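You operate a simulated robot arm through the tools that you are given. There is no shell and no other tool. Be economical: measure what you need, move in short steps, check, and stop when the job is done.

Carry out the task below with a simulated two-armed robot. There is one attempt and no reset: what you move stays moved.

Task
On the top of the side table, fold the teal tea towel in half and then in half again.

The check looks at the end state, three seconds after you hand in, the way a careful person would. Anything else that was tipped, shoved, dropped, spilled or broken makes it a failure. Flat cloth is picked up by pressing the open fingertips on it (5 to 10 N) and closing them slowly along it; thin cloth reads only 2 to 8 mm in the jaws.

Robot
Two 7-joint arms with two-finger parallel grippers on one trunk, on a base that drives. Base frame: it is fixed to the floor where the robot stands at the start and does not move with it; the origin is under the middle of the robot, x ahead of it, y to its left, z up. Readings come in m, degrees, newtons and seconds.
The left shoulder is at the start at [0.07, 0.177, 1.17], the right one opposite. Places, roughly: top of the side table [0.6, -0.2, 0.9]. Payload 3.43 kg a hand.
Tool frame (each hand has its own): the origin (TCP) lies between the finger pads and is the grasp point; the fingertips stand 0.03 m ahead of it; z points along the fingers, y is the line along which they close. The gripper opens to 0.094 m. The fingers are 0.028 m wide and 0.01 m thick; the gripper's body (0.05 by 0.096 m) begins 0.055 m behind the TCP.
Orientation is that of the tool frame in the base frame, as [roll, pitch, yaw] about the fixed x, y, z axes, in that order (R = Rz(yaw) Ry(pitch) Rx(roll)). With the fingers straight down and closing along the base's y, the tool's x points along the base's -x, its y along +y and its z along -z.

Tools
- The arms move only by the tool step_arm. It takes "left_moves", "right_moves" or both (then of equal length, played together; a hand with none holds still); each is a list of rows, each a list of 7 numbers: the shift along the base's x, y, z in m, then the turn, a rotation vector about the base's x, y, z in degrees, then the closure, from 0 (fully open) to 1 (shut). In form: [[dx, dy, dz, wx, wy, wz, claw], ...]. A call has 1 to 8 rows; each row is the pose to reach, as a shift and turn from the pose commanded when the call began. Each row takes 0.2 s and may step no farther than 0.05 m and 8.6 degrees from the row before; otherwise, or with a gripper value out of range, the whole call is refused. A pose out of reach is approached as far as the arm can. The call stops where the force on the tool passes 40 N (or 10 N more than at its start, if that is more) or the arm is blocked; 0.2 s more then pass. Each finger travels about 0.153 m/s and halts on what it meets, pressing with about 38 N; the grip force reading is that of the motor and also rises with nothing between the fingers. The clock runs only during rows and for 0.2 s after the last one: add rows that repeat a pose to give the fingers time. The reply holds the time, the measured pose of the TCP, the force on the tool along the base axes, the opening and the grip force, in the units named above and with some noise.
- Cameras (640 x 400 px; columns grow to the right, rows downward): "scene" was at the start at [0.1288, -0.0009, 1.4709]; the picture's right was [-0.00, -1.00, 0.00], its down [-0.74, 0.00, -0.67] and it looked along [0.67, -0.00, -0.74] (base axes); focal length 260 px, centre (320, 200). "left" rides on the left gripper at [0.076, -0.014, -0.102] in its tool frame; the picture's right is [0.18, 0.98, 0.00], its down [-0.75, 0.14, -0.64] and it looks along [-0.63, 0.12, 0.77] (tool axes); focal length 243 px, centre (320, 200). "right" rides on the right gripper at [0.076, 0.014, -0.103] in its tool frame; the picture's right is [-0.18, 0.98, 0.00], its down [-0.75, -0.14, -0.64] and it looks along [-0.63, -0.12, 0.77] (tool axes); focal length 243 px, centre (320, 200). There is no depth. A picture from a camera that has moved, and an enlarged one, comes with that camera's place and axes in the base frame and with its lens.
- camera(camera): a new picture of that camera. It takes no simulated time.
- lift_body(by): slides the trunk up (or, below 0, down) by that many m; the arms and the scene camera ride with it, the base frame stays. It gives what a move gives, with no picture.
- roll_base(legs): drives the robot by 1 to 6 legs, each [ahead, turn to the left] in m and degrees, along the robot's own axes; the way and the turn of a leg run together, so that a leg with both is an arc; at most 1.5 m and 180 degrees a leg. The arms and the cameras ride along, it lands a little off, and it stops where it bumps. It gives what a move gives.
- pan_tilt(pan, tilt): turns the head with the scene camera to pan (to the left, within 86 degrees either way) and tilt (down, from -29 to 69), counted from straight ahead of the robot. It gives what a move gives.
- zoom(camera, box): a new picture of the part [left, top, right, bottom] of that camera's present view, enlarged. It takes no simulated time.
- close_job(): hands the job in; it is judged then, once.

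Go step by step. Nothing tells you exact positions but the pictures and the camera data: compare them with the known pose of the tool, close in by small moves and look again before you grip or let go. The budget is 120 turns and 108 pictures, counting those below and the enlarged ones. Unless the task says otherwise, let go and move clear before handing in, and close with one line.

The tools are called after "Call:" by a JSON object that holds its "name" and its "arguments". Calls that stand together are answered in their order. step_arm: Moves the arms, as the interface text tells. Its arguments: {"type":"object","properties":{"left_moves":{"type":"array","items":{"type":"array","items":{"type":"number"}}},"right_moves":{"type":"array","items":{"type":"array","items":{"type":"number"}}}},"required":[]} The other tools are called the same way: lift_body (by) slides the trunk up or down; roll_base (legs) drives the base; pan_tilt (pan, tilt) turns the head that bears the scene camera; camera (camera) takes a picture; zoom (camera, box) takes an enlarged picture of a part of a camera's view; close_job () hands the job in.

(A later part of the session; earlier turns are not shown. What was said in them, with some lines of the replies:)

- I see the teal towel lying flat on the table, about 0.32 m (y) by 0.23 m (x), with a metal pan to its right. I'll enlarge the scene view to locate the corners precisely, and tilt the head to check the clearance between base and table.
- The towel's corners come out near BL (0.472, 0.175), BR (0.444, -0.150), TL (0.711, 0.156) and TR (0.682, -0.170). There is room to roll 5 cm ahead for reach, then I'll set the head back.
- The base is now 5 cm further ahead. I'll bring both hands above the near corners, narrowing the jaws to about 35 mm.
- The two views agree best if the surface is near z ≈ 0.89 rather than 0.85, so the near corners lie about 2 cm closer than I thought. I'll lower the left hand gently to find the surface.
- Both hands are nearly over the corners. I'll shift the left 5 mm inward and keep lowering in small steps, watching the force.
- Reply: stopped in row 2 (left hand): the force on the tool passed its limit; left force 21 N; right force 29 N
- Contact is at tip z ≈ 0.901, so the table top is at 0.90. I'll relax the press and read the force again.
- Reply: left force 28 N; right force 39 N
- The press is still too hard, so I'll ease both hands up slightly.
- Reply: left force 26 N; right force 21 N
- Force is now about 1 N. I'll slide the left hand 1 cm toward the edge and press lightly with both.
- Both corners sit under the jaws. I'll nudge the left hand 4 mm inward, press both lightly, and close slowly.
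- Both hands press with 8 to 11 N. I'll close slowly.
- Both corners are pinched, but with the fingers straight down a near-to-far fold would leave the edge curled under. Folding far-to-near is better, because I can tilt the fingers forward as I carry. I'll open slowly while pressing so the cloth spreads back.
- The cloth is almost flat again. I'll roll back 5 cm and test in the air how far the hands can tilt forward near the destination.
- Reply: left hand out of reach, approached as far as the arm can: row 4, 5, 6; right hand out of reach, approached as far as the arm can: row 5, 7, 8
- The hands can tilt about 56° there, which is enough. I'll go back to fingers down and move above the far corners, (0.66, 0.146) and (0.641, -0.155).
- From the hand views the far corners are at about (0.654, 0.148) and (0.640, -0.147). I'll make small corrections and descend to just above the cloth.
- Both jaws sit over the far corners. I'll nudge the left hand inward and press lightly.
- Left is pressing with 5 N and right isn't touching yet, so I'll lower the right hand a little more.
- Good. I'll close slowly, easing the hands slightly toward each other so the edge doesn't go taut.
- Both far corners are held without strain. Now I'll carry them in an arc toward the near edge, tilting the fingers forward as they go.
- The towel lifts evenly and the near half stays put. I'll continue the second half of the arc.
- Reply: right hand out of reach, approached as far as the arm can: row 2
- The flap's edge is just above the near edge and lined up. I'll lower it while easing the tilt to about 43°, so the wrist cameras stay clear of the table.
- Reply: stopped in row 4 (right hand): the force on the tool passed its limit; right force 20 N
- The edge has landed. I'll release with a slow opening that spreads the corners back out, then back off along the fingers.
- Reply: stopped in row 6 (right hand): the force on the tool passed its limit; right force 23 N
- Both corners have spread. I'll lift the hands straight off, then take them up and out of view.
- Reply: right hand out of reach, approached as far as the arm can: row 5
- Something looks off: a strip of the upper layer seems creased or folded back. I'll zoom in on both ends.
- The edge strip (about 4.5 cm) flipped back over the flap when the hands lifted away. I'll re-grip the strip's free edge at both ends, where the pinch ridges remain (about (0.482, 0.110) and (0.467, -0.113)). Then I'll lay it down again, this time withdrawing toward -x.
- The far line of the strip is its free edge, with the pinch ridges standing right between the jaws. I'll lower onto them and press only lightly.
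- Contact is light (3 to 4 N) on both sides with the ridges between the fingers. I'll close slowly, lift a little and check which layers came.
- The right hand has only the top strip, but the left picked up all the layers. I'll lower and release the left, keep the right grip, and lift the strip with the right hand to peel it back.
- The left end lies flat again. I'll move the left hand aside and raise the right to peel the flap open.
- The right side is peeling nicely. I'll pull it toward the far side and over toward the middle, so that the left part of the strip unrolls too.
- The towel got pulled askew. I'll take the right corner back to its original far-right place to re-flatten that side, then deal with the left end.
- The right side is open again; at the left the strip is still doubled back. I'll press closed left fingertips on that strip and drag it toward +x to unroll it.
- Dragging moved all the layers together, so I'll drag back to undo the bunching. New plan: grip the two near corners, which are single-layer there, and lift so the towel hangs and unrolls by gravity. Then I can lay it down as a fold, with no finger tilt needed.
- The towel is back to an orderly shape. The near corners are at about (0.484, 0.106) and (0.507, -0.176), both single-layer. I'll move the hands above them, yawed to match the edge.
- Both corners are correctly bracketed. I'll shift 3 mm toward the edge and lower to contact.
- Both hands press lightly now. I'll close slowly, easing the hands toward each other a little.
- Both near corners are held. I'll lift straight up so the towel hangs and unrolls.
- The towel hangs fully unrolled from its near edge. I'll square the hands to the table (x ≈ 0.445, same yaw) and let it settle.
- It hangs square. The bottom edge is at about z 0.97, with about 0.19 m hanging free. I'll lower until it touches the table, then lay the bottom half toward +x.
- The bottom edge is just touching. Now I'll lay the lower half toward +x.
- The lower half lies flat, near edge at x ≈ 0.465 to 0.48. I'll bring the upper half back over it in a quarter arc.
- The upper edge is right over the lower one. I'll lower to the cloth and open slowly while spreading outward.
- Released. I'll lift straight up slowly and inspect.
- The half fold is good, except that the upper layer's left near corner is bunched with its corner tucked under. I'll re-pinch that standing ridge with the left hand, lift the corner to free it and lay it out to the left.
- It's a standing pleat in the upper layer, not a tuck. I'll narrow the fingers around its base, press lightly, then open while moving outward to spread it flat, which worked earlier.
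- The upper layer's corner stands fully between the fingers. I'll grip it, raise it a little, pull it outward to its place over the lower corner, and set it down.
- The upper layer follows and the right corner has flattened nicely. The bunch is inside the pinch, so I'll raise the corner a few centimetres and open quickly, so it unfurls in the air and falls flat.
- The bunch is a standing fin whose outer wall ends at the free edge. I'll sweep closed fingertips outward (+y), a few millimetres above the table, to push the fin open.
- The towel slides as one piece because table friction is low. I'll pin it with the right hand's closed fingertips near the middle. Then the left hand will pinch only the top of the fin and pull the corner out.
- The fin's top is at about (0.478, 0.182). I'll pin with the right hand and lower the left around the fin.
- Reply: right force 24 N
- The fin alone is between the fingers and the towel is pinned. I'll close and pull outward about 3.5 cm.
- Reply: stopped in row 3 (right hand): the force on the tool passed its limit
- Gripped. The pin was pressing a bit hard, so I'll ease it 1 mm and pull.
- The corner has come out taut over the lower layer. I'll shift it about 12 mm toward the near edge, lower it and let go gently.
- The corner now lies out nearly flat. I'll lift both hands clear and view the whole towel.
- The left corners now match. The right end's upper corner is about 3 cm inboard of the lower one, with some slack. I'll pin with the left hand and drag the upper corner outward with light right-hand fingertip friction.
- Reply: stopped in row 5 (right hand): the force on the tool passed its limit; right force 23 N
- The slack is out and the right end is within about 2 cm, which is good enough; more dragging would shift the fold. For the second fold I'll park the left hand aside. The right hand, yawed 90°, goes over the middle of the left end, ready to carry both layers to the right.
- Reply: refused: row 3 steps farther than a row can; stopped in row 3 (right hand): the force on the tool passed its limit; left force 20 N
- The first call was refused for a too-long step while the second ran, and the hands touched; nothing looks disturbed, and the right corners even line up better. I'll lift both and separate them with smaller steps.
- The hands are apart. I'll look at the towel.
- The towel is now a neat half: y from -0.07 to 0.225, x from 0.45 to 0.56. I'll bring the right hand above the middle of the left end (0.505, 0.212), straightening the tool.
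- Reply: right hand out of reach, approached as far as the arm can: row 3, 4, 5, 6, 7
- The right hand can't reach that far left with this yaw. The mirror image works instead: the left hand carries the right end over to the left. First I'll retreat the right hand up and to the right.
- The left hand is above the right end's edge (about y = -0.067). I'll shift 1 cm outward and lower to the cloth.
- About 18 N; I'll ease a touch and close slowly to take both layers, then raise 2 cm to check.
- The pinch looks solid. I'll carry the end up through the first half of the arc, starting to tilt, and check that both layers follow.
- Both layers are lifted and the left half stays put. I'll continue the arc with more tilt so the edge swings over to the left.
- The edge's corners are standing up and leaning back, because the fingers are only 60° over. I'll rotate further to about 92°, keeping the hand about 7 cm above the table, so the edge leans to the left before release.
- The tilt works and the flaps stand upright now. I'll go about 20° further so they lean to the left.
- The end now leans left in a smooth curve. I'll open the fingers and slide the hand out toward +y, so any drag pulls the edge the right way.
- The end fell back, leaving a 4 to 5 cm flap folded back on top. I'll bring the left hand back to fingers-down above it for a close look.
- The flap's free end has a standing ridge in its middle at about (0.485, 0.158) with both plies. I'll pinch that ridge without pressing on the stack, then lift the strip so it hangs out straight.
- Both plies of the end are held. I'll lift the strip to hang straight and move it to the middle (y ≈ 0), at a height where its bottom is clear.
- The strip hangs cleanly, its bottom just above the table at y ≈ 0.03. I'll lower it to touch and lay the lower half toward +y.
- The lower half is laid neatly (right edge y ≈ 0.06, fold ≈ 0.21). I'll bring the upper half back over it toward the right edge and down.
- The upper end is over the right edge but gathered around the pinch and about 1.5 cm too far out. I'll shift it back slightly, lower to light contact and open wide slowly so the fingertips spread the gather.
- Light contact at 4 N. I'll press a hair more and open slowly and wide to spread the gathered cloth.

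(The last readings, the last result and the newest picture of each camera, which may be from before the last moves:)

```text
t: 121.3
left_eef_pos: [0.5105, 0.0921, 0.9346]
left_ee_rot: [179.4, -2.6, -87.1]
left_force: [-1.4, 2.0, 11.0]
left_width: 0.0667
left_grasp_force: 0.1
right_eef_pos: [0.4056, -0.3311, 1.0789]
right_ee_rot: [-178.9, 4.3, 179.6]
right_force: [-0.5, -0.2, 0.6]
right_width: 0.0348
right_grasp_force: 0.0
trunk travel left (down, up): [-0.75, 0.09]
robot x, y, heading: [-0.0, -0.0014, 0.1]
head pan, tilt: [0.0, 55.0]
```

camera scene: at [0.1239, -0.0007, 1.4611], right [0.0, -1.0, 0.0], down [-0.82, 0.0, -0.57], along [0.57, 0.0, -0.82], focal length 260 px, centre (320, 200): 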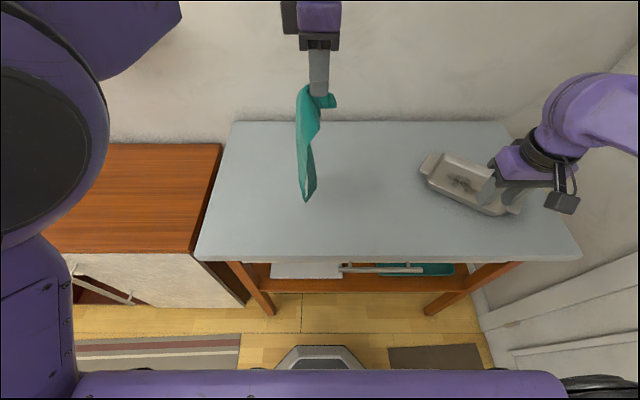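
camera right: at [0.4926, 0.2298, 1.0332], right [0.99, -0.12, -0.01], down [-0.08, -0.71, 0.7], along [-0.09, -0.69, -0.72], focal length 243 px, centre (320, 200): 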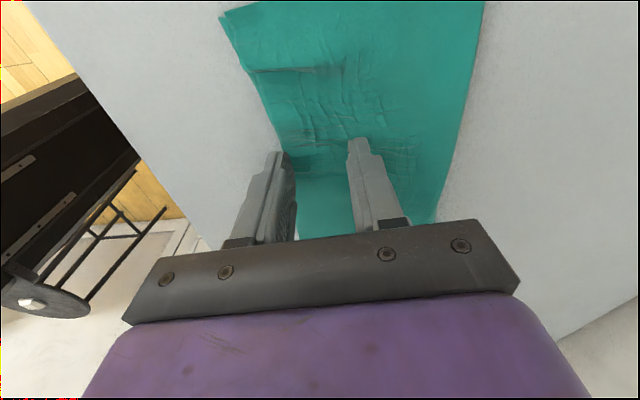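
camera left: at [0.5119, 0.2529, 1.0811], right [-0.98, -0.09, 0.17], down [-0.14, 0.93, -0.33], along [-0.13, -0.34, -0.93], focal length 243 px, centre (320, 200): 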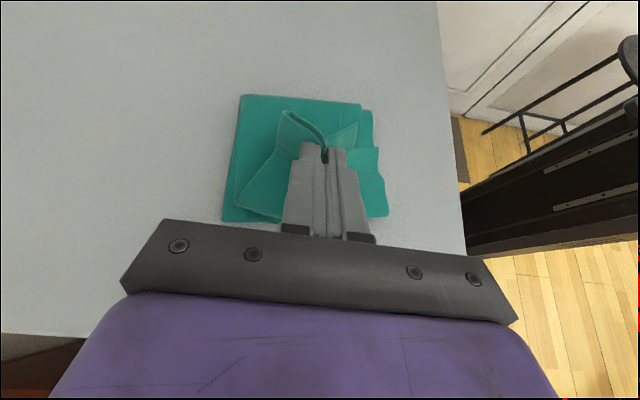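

Now I'll lift straight up and clear, then look.

Call:
{"name": "step_arm", "arguments": {"left_moves": [[0, 0, 0.004, 0, 0, 0, 0.25], [0, 0, 0.012, 0, 0, 0, 0.25], [0, 0, 0.03, 0, 0, 0, 0.25], [0, 0, 0.06, 0, 0, 0, 0.25], [0, 0.01, 0.1, 0, 0, 0, 0.3], [0, 0.04, 0.13, 0, 0, 0, 0.4], [0, 0.08, 0.15, 0, 0, 0, 0.5], [0, 0.12, 0.16, 0, 0, 0, 0.6]]}}

Call:
{"name": "step_arm", "arguments": {"left_moves": [[0, 0.04, 0, 0, 0, 0, 0.6], [0, 0.08, 0, 0, 0, 0, 0.6], [0, 0.1, 0, 0, 0, 0, 0.6]]}}

Call:
{"name": "zoom", "arguments": {"camera": "scene", "box": [224, 150, 368, 240]}}

```text
t: 122.5
left_eef_pos: [0.4765, 0.0955, 0.9426]
left_ee_rot: [169.5, -0.8, -88.1]
left_force: [1.2, 0.6, 0.8]
left_width: 0.0661
left_grasp_force: 0.0
right_eef_pos: [0.4071, -0.3311, 1.0773]
right_ee_rot: [-178.8, 4.2, 179.5]
right_force: [0.6, 0.0, -0.3]
right_width: 0.0352
right_grasp_force: 0.0
trunk travel left (down, up): [-0.75, 0.09]
robot x, y, heading: [0.0038, -0.0009, 0.2]
head pan, tilt: [0.0, 55.0]
stopped in row 5 (left hand): the arm was blocked; the commanded pose is now the measured one
```

```text
t: 123.3
left_eef_pos: [0.4778, 0.1927, 0.9413]
left_ee_rot: [169.6, -0.6, -88.3]
left_force: [0.1, 0.1, -0.2]
left_width: 0.0379
left_grasp_force: 0.1
right_eef_pos: [0.4062, -0.3316, 1.0783]
right_ee_rot: [-178.8, 4.2, 179.5]
right_force: [0.3, 0.7, 0.7]
right_width: 0.0348
right_grasp_force: 0.0
trunk travel left (down, up): [-0.75, 0.09]
robot x, y, heading: [0.0035, -0.0014, 0.2]
head pan, tilt: [0.0, 55.0]
```

```text
4.44 times, centred on (296, 195) of scene
camera zoom: at [0.124, -0.0011, 1.4611], right [0.0, -1.0, 0.0], down [-0.82, 0.0, -0.57], along [0.57, 0.0, -0.82], focal length 1153 px, centre (427, 222)
```

zoom: 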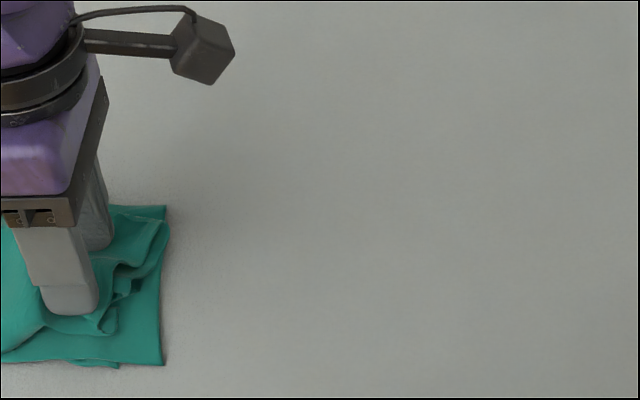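

The arm got blocked on the way up, and my follow-up move dragged the towel about 9 cm to the left. I'll drag it back the same way in small steps before lifting off elsewhere.

Call:
{"name": "step_arm", "arguments": {"left_moves": [[0, 0, -0.003, 0, 0, 0, 0.6], [0, 0, -0.006, 0, 0, 0, 0.6], [0, -0.01, -0.006, 0, 0, 0, 0.6], [0, -0.022, -0.006, 0, 0, 0, 0.6], [0, -0.034, -0.006, 0, 0, 0, 0.6], [0, -0.046, -0.006, 0, 0, 0, 0.6], [0, -0.058, -0.006, 0, 0, 0, 0.6], [0, -0.07, -0.006, 0, 0, 0, 0.6]]}}

```text
t: 125.1
left_eef_pos: [0.4771, 0.1254, 0.9375]
left_ee_rot: [169.8, -0.4, -88.3]
left_force: [0.7, 2.6, 15.0]
left_width: 0.0366
left_grasp_force: 0.0
right_eef_pos: [0.4053, -0.3313, 1.078]
right_ee_rot: [-178.8, 4.4, 179.3]
right_force: [-0.5, 0.7, -0.2]
right_width: 0.0346
right_grasp_force: 0.1
trunk travel left (down, up): [-0.75, 0.09]
robot x, y, heading: [0.0017, 0.002, 0.1]
head pan, tilt: [0.0, 55.0]
```

It dragged with 15 N contact. Now I'll ease off, spread the fingers once more and raise only a little, checking the motion.

Call:
{"name": "step_arm", "arguments": {"left_moves": [[0, 0, 0.001, 0, 0, 0, 0.5], [0, 0, 0.001, 0, 0, 0, 0.35], [0, 0, 0.001, 0, 0, 0, 0.2], [0, 0, 0.001, 0, 0, 0, 0.1], [0, 0, 0.006, 0, 0, 0, 0.1], [0, 0, 0.015, 0, 0, 0, 0.1], [0, 0, 0.03, 0, 0, 0, 0.1], [0, 0, 0.03, 0, 0, 0, 0.1]]}}

```text
t: 126.9
left_eef_pos: [0.4779, 0.1262, 0.9653]
left_ee_rot: [169.5, -0.5, -88.4]
left_force: [0.7, 0.2, 0.2]
left_width: 0.0843
left_grasp_force: 0.0
right_eef_pos: [0.4067, -0.3316, 1.0763]
right_ee_rot: [-178.8, 4.1, 179.4]
right_force: [-0.4, 0.5, 0.1]
right_width: 0.0349
right_grasp_force: 0.1
trunk travel left (down, up): [-0.75, 0.09]
robot x, y, heading: [0.0015, 0.0009, -0.1]
head pan, tilt: [0.0, 55.0]
```

The hand lifts freely now. I'll raise it on up and out of the way, without going sideways until it's high.

Call:
{"name": "step_arm", "arguments": {"left_moves": [[0, 0, 0.03, 0, 0, 0, 0.1], [0, 0, 0.06, 0, 0, 0, 0.1], [0, 0, 0.09, 0, 0, 0, 0.1], [0, 0.01, 0.12, 0, 0, 0, 0.3]]}}

```text
t: 127.9
left_eef_pos: [0.4785, 0.1341, 1.0867]
left_ee_rot: [169.6, -0.5, -88.3]
left_force: [-0.4, -0.3, 0.3]
left_width: 0.0659
left_grasp_force: 0.0
right_eef_pos: [0.4051, -0.3301, 1.0771]
right_ee_rot: [-178.8, 4.2, 179.3]
right_force: [-0.2, -0.1, 0.7]
right_width: 0.0347
right_grasp_force: 0.0
trunk travel left (down, up): [-0.75, 0.09]
robot x, y, heading: [-0.001, -0.0001, -0.1]
head pan, tilt: [0.0, 55.0]
```

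Call:
{"name": "step_arm", "arguments": {"left_moves": [[0, 0.04, 0.01, 0, 0, 0, 0.5], [-0.01, 0.08, 0.01, 0, 0, 0, 0.5], [-0.02, 0.12, 0.01, 0, 0, 0, 0.5], [-0.03, 0.16, 0.01, 0, 0, 0, 0.5], [-0.04, 0.2, 0.01, 0, 0, 0, 0.5]]}}

Call:
{"name": "zoom", "arguments": {"camera": "scene", "box": [200, 150, 344, 240]}}

```text
t: 129.1
left_eef_pos: [0.4333, 0.3377, 1.0957]
left_ee_rot: [169.7, -0.6, -88.3]
left_force: [0.1, 0.9, 0.0]
left_width: 0.0471
left_grasp_force: 0.1
right_eef_pos: [0.4063, -0.33, 1.0781]
right_ee_rot: [-178.8, 4.2, 179.4]
right_force: [-0.3, 0.7, -0.6]
right_width: 0.0347
right_grasp_force: 0.0
trunk travel left (down, up): [-0.75, 0.09]
robot x, y, heading: [0.002, 0.0003, -0.1]
head pan, tilt: [0.0, 55.0]
```

```text
4.44 times, centred on (272, 195) of scene
camera zoom: at [0.1237, 0.0012, 1.4612], right [0.0, -1.0, 0.0], down [-0.82, 0.0, -0.57], along [0.57, 0.0, -0.82], focal length 1153 px, centre (533, 222)
```

zoom: 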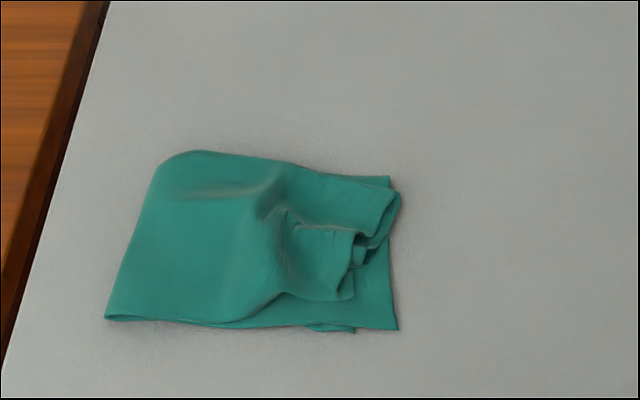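

The towel is folded in half and in half again; only the top end's near corner is puckered, about 3 cm short of the lower corner. My pictures are used up, so I'll make one gentle smoothing stroke by force feel: right fingertips on that corner, drawing it outward toward the lower corner.

Call:
{"name": "step_arm", "arguments": {"right_moves": [[0.008, 0.045, 0, 0, 0, 0, 1], [0.016, 0.09, 0, 0, 0, 0, 1], [0.024, 0.135, 0, 0, 0, 0, 1], [0.032, 0.18, 0, 0, 0, 0, 1], [0.04, 0.225, 0, 0, 0, 0, 1], [0.048, 0.27, 0, 0, 0, 0, 1], [0.055, 0.315, 0, 0, 0, 0, 1], [0.06, 0.36, 0, 0, 0, 0, 1]]}}

```text
t: 130.9
left_eef_pos: [0.4339, 0.3383, 1.0962]
left_ee_rot: [169.5, -0.6, -88.3]
left_force: [-0.2, 1.1, 0.1]
left_width: 0.0469
left_grasp_force: 0.0
right_eef_pos: [0.4646, 0.033, 1.077]
right_ee_rot: [-178.6, 4.2, 179.5]
right_force: [-0.3, 0.7, -0.3]
right_width: 0.0
right_grasp_force: 32.8
trunk travel left (down, up): [-0.75, 0.09]
robot x, y, heading: [0.0038, 0.0003, -0.2]
head pan, tilt: [0.0, 55.0]
```

Call:
{"name": "step_arm", "arguments": {"right_moves": [[0.002, 0.04, 0, 0, 0, 0, 1], [0.003, 0.075, 0, 0, 0, 0, 1], [0.003, 0.078, -0.04, 0, 0, 0, 1], [0.003, 0.078, -0.08, 0, 0, 0, 1], [0.003, 0.078, -0.115, 0, 0, 0, 1], [0.003, 0.078, -0.132, 0, 0, 0, 1], [0.003, 0.078, -0.132, 0, 0, 0, 1]]}}

```text
t: 132.5
left_eef_pos: [0.4331, 0.336, 1.0971]
left_ee_rot: [169.7, -0.5, -88.3]
left_force: [-0.6, -0.6, 0.4]
left_width: 0.0472
left_grasp_force: 0.0
right_eef_pos: [0.4766, 0.1032, 0.9531]
right_ee_rot: [179.6, 3.9, 177.6]
right_force: [-0.3, 0.8, 0.5]
right_width: 0.0
right_grasp_force: 33.5
trunk travel left (down, up): [-0.75, 0.09]
robot x, y, heading: [0.004, -0.0008, -0.1]
head pan, tilt: [0.0, 55.0]
```

Call:
{"name": "step_arm", "arguments": {"right_moves": [[0, 0.008, -0.004, 0, 0, 0, 1], [0, 0.01, -0.009, 0, 0, 0, 1], [0, 0.01, -0.014, 0, 0, 0, 1], [0, 0.01, -0.016, 0, 0, 0, 1], [0, 0.01, -0.016, 0, 0, 0, 1]]}}

```text
t: 133.7
left_eef_pos: [0.4313, 0.3367, 1.0977]
left_ee_rot: [169.7, -0.5, -88.3]
left_force: [-0.1, 0.6, -0.2]
left_width: 0.0468
left_grasp_force: 0.1
right_eef_pos: [0.4737, 0.1147, 0.9346]
right_ee_rot: [-179.8, 4.3, 178.2]
right_force: [1.1, 3.8, 20.0]
right_width: 0.0001
right_grasp_force: 33.3
trunk travel left (down, up): [-0.75, 0.09]
robot x, y, heading: [-0.0011, 0.0023, -0.1]
head pan, tilt: [0.0, 55.0]
```

Contact at about 20 N. I'll ease to a lighter touch and draw the corner outward by about 3 cm, then lift straight off.

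Call:
{"name": "step_arm", "arguments": {"right_moves": [[0, 0, 0.0012, 0, 0, 0, 1], [-0.004, -0.008, 0.0012, 0, 0, 0, 1], [-0.008, -0.016, 0.0012, 0, 0, 0, 1], [-0.011, -0.024, 0.0012, 0, 0, 0, 1], [-0.014, -0.03, 0.0012, 0, 0, 0, 1], [-0.014, -0.03, 0.006, 0, 0, 0, 1], [-0.014, -0.03, 0.03, 0, 0, 0, 1], [-0.014, -0.03, 0.06, 0, 0, 0, 1]]}}

```text
t: 134.2
left_eef_pos: [0.4321, 0.3349, 1.0967]
left_ee_rot: [169.8, -0.4, -88.4]
left_force: [0.3, -0.3, 0.1]
left_width: 0.0473
left_grasp_force: 0.0
right_eef_pos: [0.4757, 0.1101, 0.9349]
right_ee_rot: [-180.0, 4.1, 177.5]
right_force: [-4.6, 1.2, 19.5]
right_width: 0.0
right_grasp_force: 33.0
trunk travel left (down, up): [-0.75, 0.09]
robot x, y, heading: [0.0044, -0.002, -0.0]
head pan, tilt: [0.0, 55.0]
stopped in row 2 (right hand): the force on the tool passed its limit (the readings are from after the stop); the commanded pose is now the measured one
```

Still pressing too firmly, so I'll raise a bit more before drawing.

Call:
{"name": "step_arm", "arguments": {"right_moves": [[0, 0, 0.0018, 0, 0, 0, 1], [0, 0, 0.0018, 0, 0, 0, 1], [-0.003, -0.007, 0.0018, 0, 0, 0, 1], [-0.006, -0.014, 0.0018, 0, 0, 0, 1], [-0.01, -0.021, 0.0018, 0, 0, 0, 1], [-0.013, -0.028, 0.0018, 0, 0, 0, 1], [-0.013, -0.028, 0.008, 0, 0, 0, 1], [-0.013, -0.028, 0.04, 0, 0, 0, 1]]}}

```text
t: 136.0
left_eef_pos: [0.4338, 0.3353, 1.0938]
left_ee_rot: [169.6, -0.5, -88.3]
left_force: [-1.4, 0.5, 0.0]
left_width: 0.0468
left_grasp_force: 0.0
right_eef_pos: [0.4526, 0.075, 0.9369]
right_ee_rot: [179.7, -1.9, 176.0]
right_force: [0.2, -0.4, 0.8]
right_width: 0.0
right_grasp_force: 32.9
trunk travel left (down, up): [-0.75, 0.09]
robot x, y, heading: [0.0024, -0.0011, 0.1]
head pan, tilt: [0.0, 55.0]
```

The stroke finished, but the hand lags on the way up. I'll hold and let it catch up before any sideways motion.

Call:
{"name": "step_arm", "arguments": {"right_moves": [[0, 0, 0.005, 0, 0, 0, 1], [0, 0, 0.01, 0, 0, 0, 1], [0, 0, 0.01, 0, 0, 0, 1], [0, 0, 0.01, 0, 0, 0, 1]]}}

```text
t: 137.0
left_eef_pos: [0.4335, 0.3367, 1.0977]
left_ee_rot: [169.6, -0.5, -88.3]
left_force: [0.0, 0.7, 0.5]
left_width: 0.047
left_grasp_force: 0.0
right_eef_pos: [0.452, 0.075, 0.9454]
right_ee_rot: [179.1, -2.9, 175.7]
right_force: [0.1, -0.1, 0.0]
right_width: 0.0
right_grasp_force: 32.4
trunk travel left (down, up): [-0.75, 0.09]
robot x, y, heading: [0.002, 0.0042, 0.3]
head pan, tilt: [0.0, 55.0]
```

Call:
{"name": "step_arm", "arguments": {"right_moves": [[0, 0, 0.01, 0, 0, 0, 1], [0, 0, 0.025, 0, 0, 0, 1], [0, 0, 0.04, 0, 0, 0, 1], [0, 0, 0.06, 0, 0, 0, 1], [0, 0, 0.08, 0, 0, 0, 1], [0, 0, 0.08, 0, 0, 0, 1]]}}

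```text
t: 137.5
left_eef_pos: [0.4338, 0.3362, 1.0962]
left_ee_rot: [169.7, -0.5, -88.3]
left_force: [0.5, 0.1, -0.5]
left_width: 0.0468
left_grasp_force: 0.0
right_eef_pos: [0.4476, 0.0726, 0.9495]
right_ee_rot: [179.0, -4.5, 175.4]
right_force: [0.0, -0.2, 0.1]
right_width: 0.0
right_grasp_force: 33.2
trunk travel left (down, up): [-0.75, 0.09]
robot x, y, heading: [0.0057, 0.0007, 0.1]
head pan, tilt: [0.0, 55.0]
stopped in row 2 (right hand): the arm was blocked; the commanded pose is now the measured one
```

Upward is blocked by the arm's posture here, but the fingertips are off the cloth (zero force) and at its outer corner. Moving toward -y leads away from the towel, so I'll go that way, then up.

Call:
{"name": "step_arm", "arguments": {"right_moves": [[0, -0.015, 0.003, 0, 0, 0, 1], [0, -0.035, 0.006, 0, 0, 0, 1], [0, -0.06, 0.01, 0, 0, 0, 1], [0, -0.09, 0.015, 0, 0, 0, 1], [0, -0.12, 0.02, 0, 0, 0, 1], [0, -0.15, 0.03, 0, 0, 0, 1]]}}

```text
t: 138.9
left_eef_pos: [0.4339, 0.3345, 1.0972]
left_ee_rot: [169.7, -0.5, -88.3]
left_force: [0.4, -0.2, -0.5]
left_width: 0.0471
left_grasp_force: 0.0
right_eef_pos: [0.4469, -0.0791, 0.9783]
right_ee_rot: [179.2, -4.3, 175.8]
right_force: [-0.2, -0.7, 0.2]
right_width: 0.0
right_grasp_force: 33.4
trunk travel left (down, up): [-0.75, 0.09]
robot x, y, heading: [0.0034, 0.0048, 0.4]
head pan, tilt: [0.0, 55.0]
```

Free of the towel. I'll raise the right hand clear.

Call:
{"name": "step_arm", "arguments": {"right_moves": [[-0.005, -0.02, 0.03, 0, 0, 0, 0.8], [-0.01, -0.05, 0.06, 0, 0, 0, 0.6], [-0.02, -0.08, 0.09, 0, 0, 0, 0.5]]}}

```text
t: 139.7
left_eef_pos: [0.4324, 0.3366, 1.0973]
left_ee_rot: [169.7, -0.5, -88.4]
left_force: [0.3, 0.1, 0.1]
left_width: 0.0472
left_grasp_force: 0.0
right_eef_pos: [0.425, -0.1565, 1.0698]
right_ee_rot: [179.2, -4.3, 175.7]
right_force: [-0.1, -1.1, 0.0]
right_width: 0.047
right_grasp_force: 0.1
trunk travel left (down, up): [-0.75, 0.09]
robot x, y, heading: [0.0019, 0.0033, 0.0]
head pan, tilt: [0.0, 55.0]
```

Both hands are open and clear of the towel and the table, so I'm handing in.

Call:
{"name": "close_job", "arguments": {}}

```text
The job is handed in.
```

I folded the teal tea towel in half and then in half again on the side table. I had no pictures left to check the final smoothing stroke. In the last picture, taken before that stroke, the top layer's near corner was puckered and about 3 cm short of the lower corner. I saw nothing else tipped or moved.
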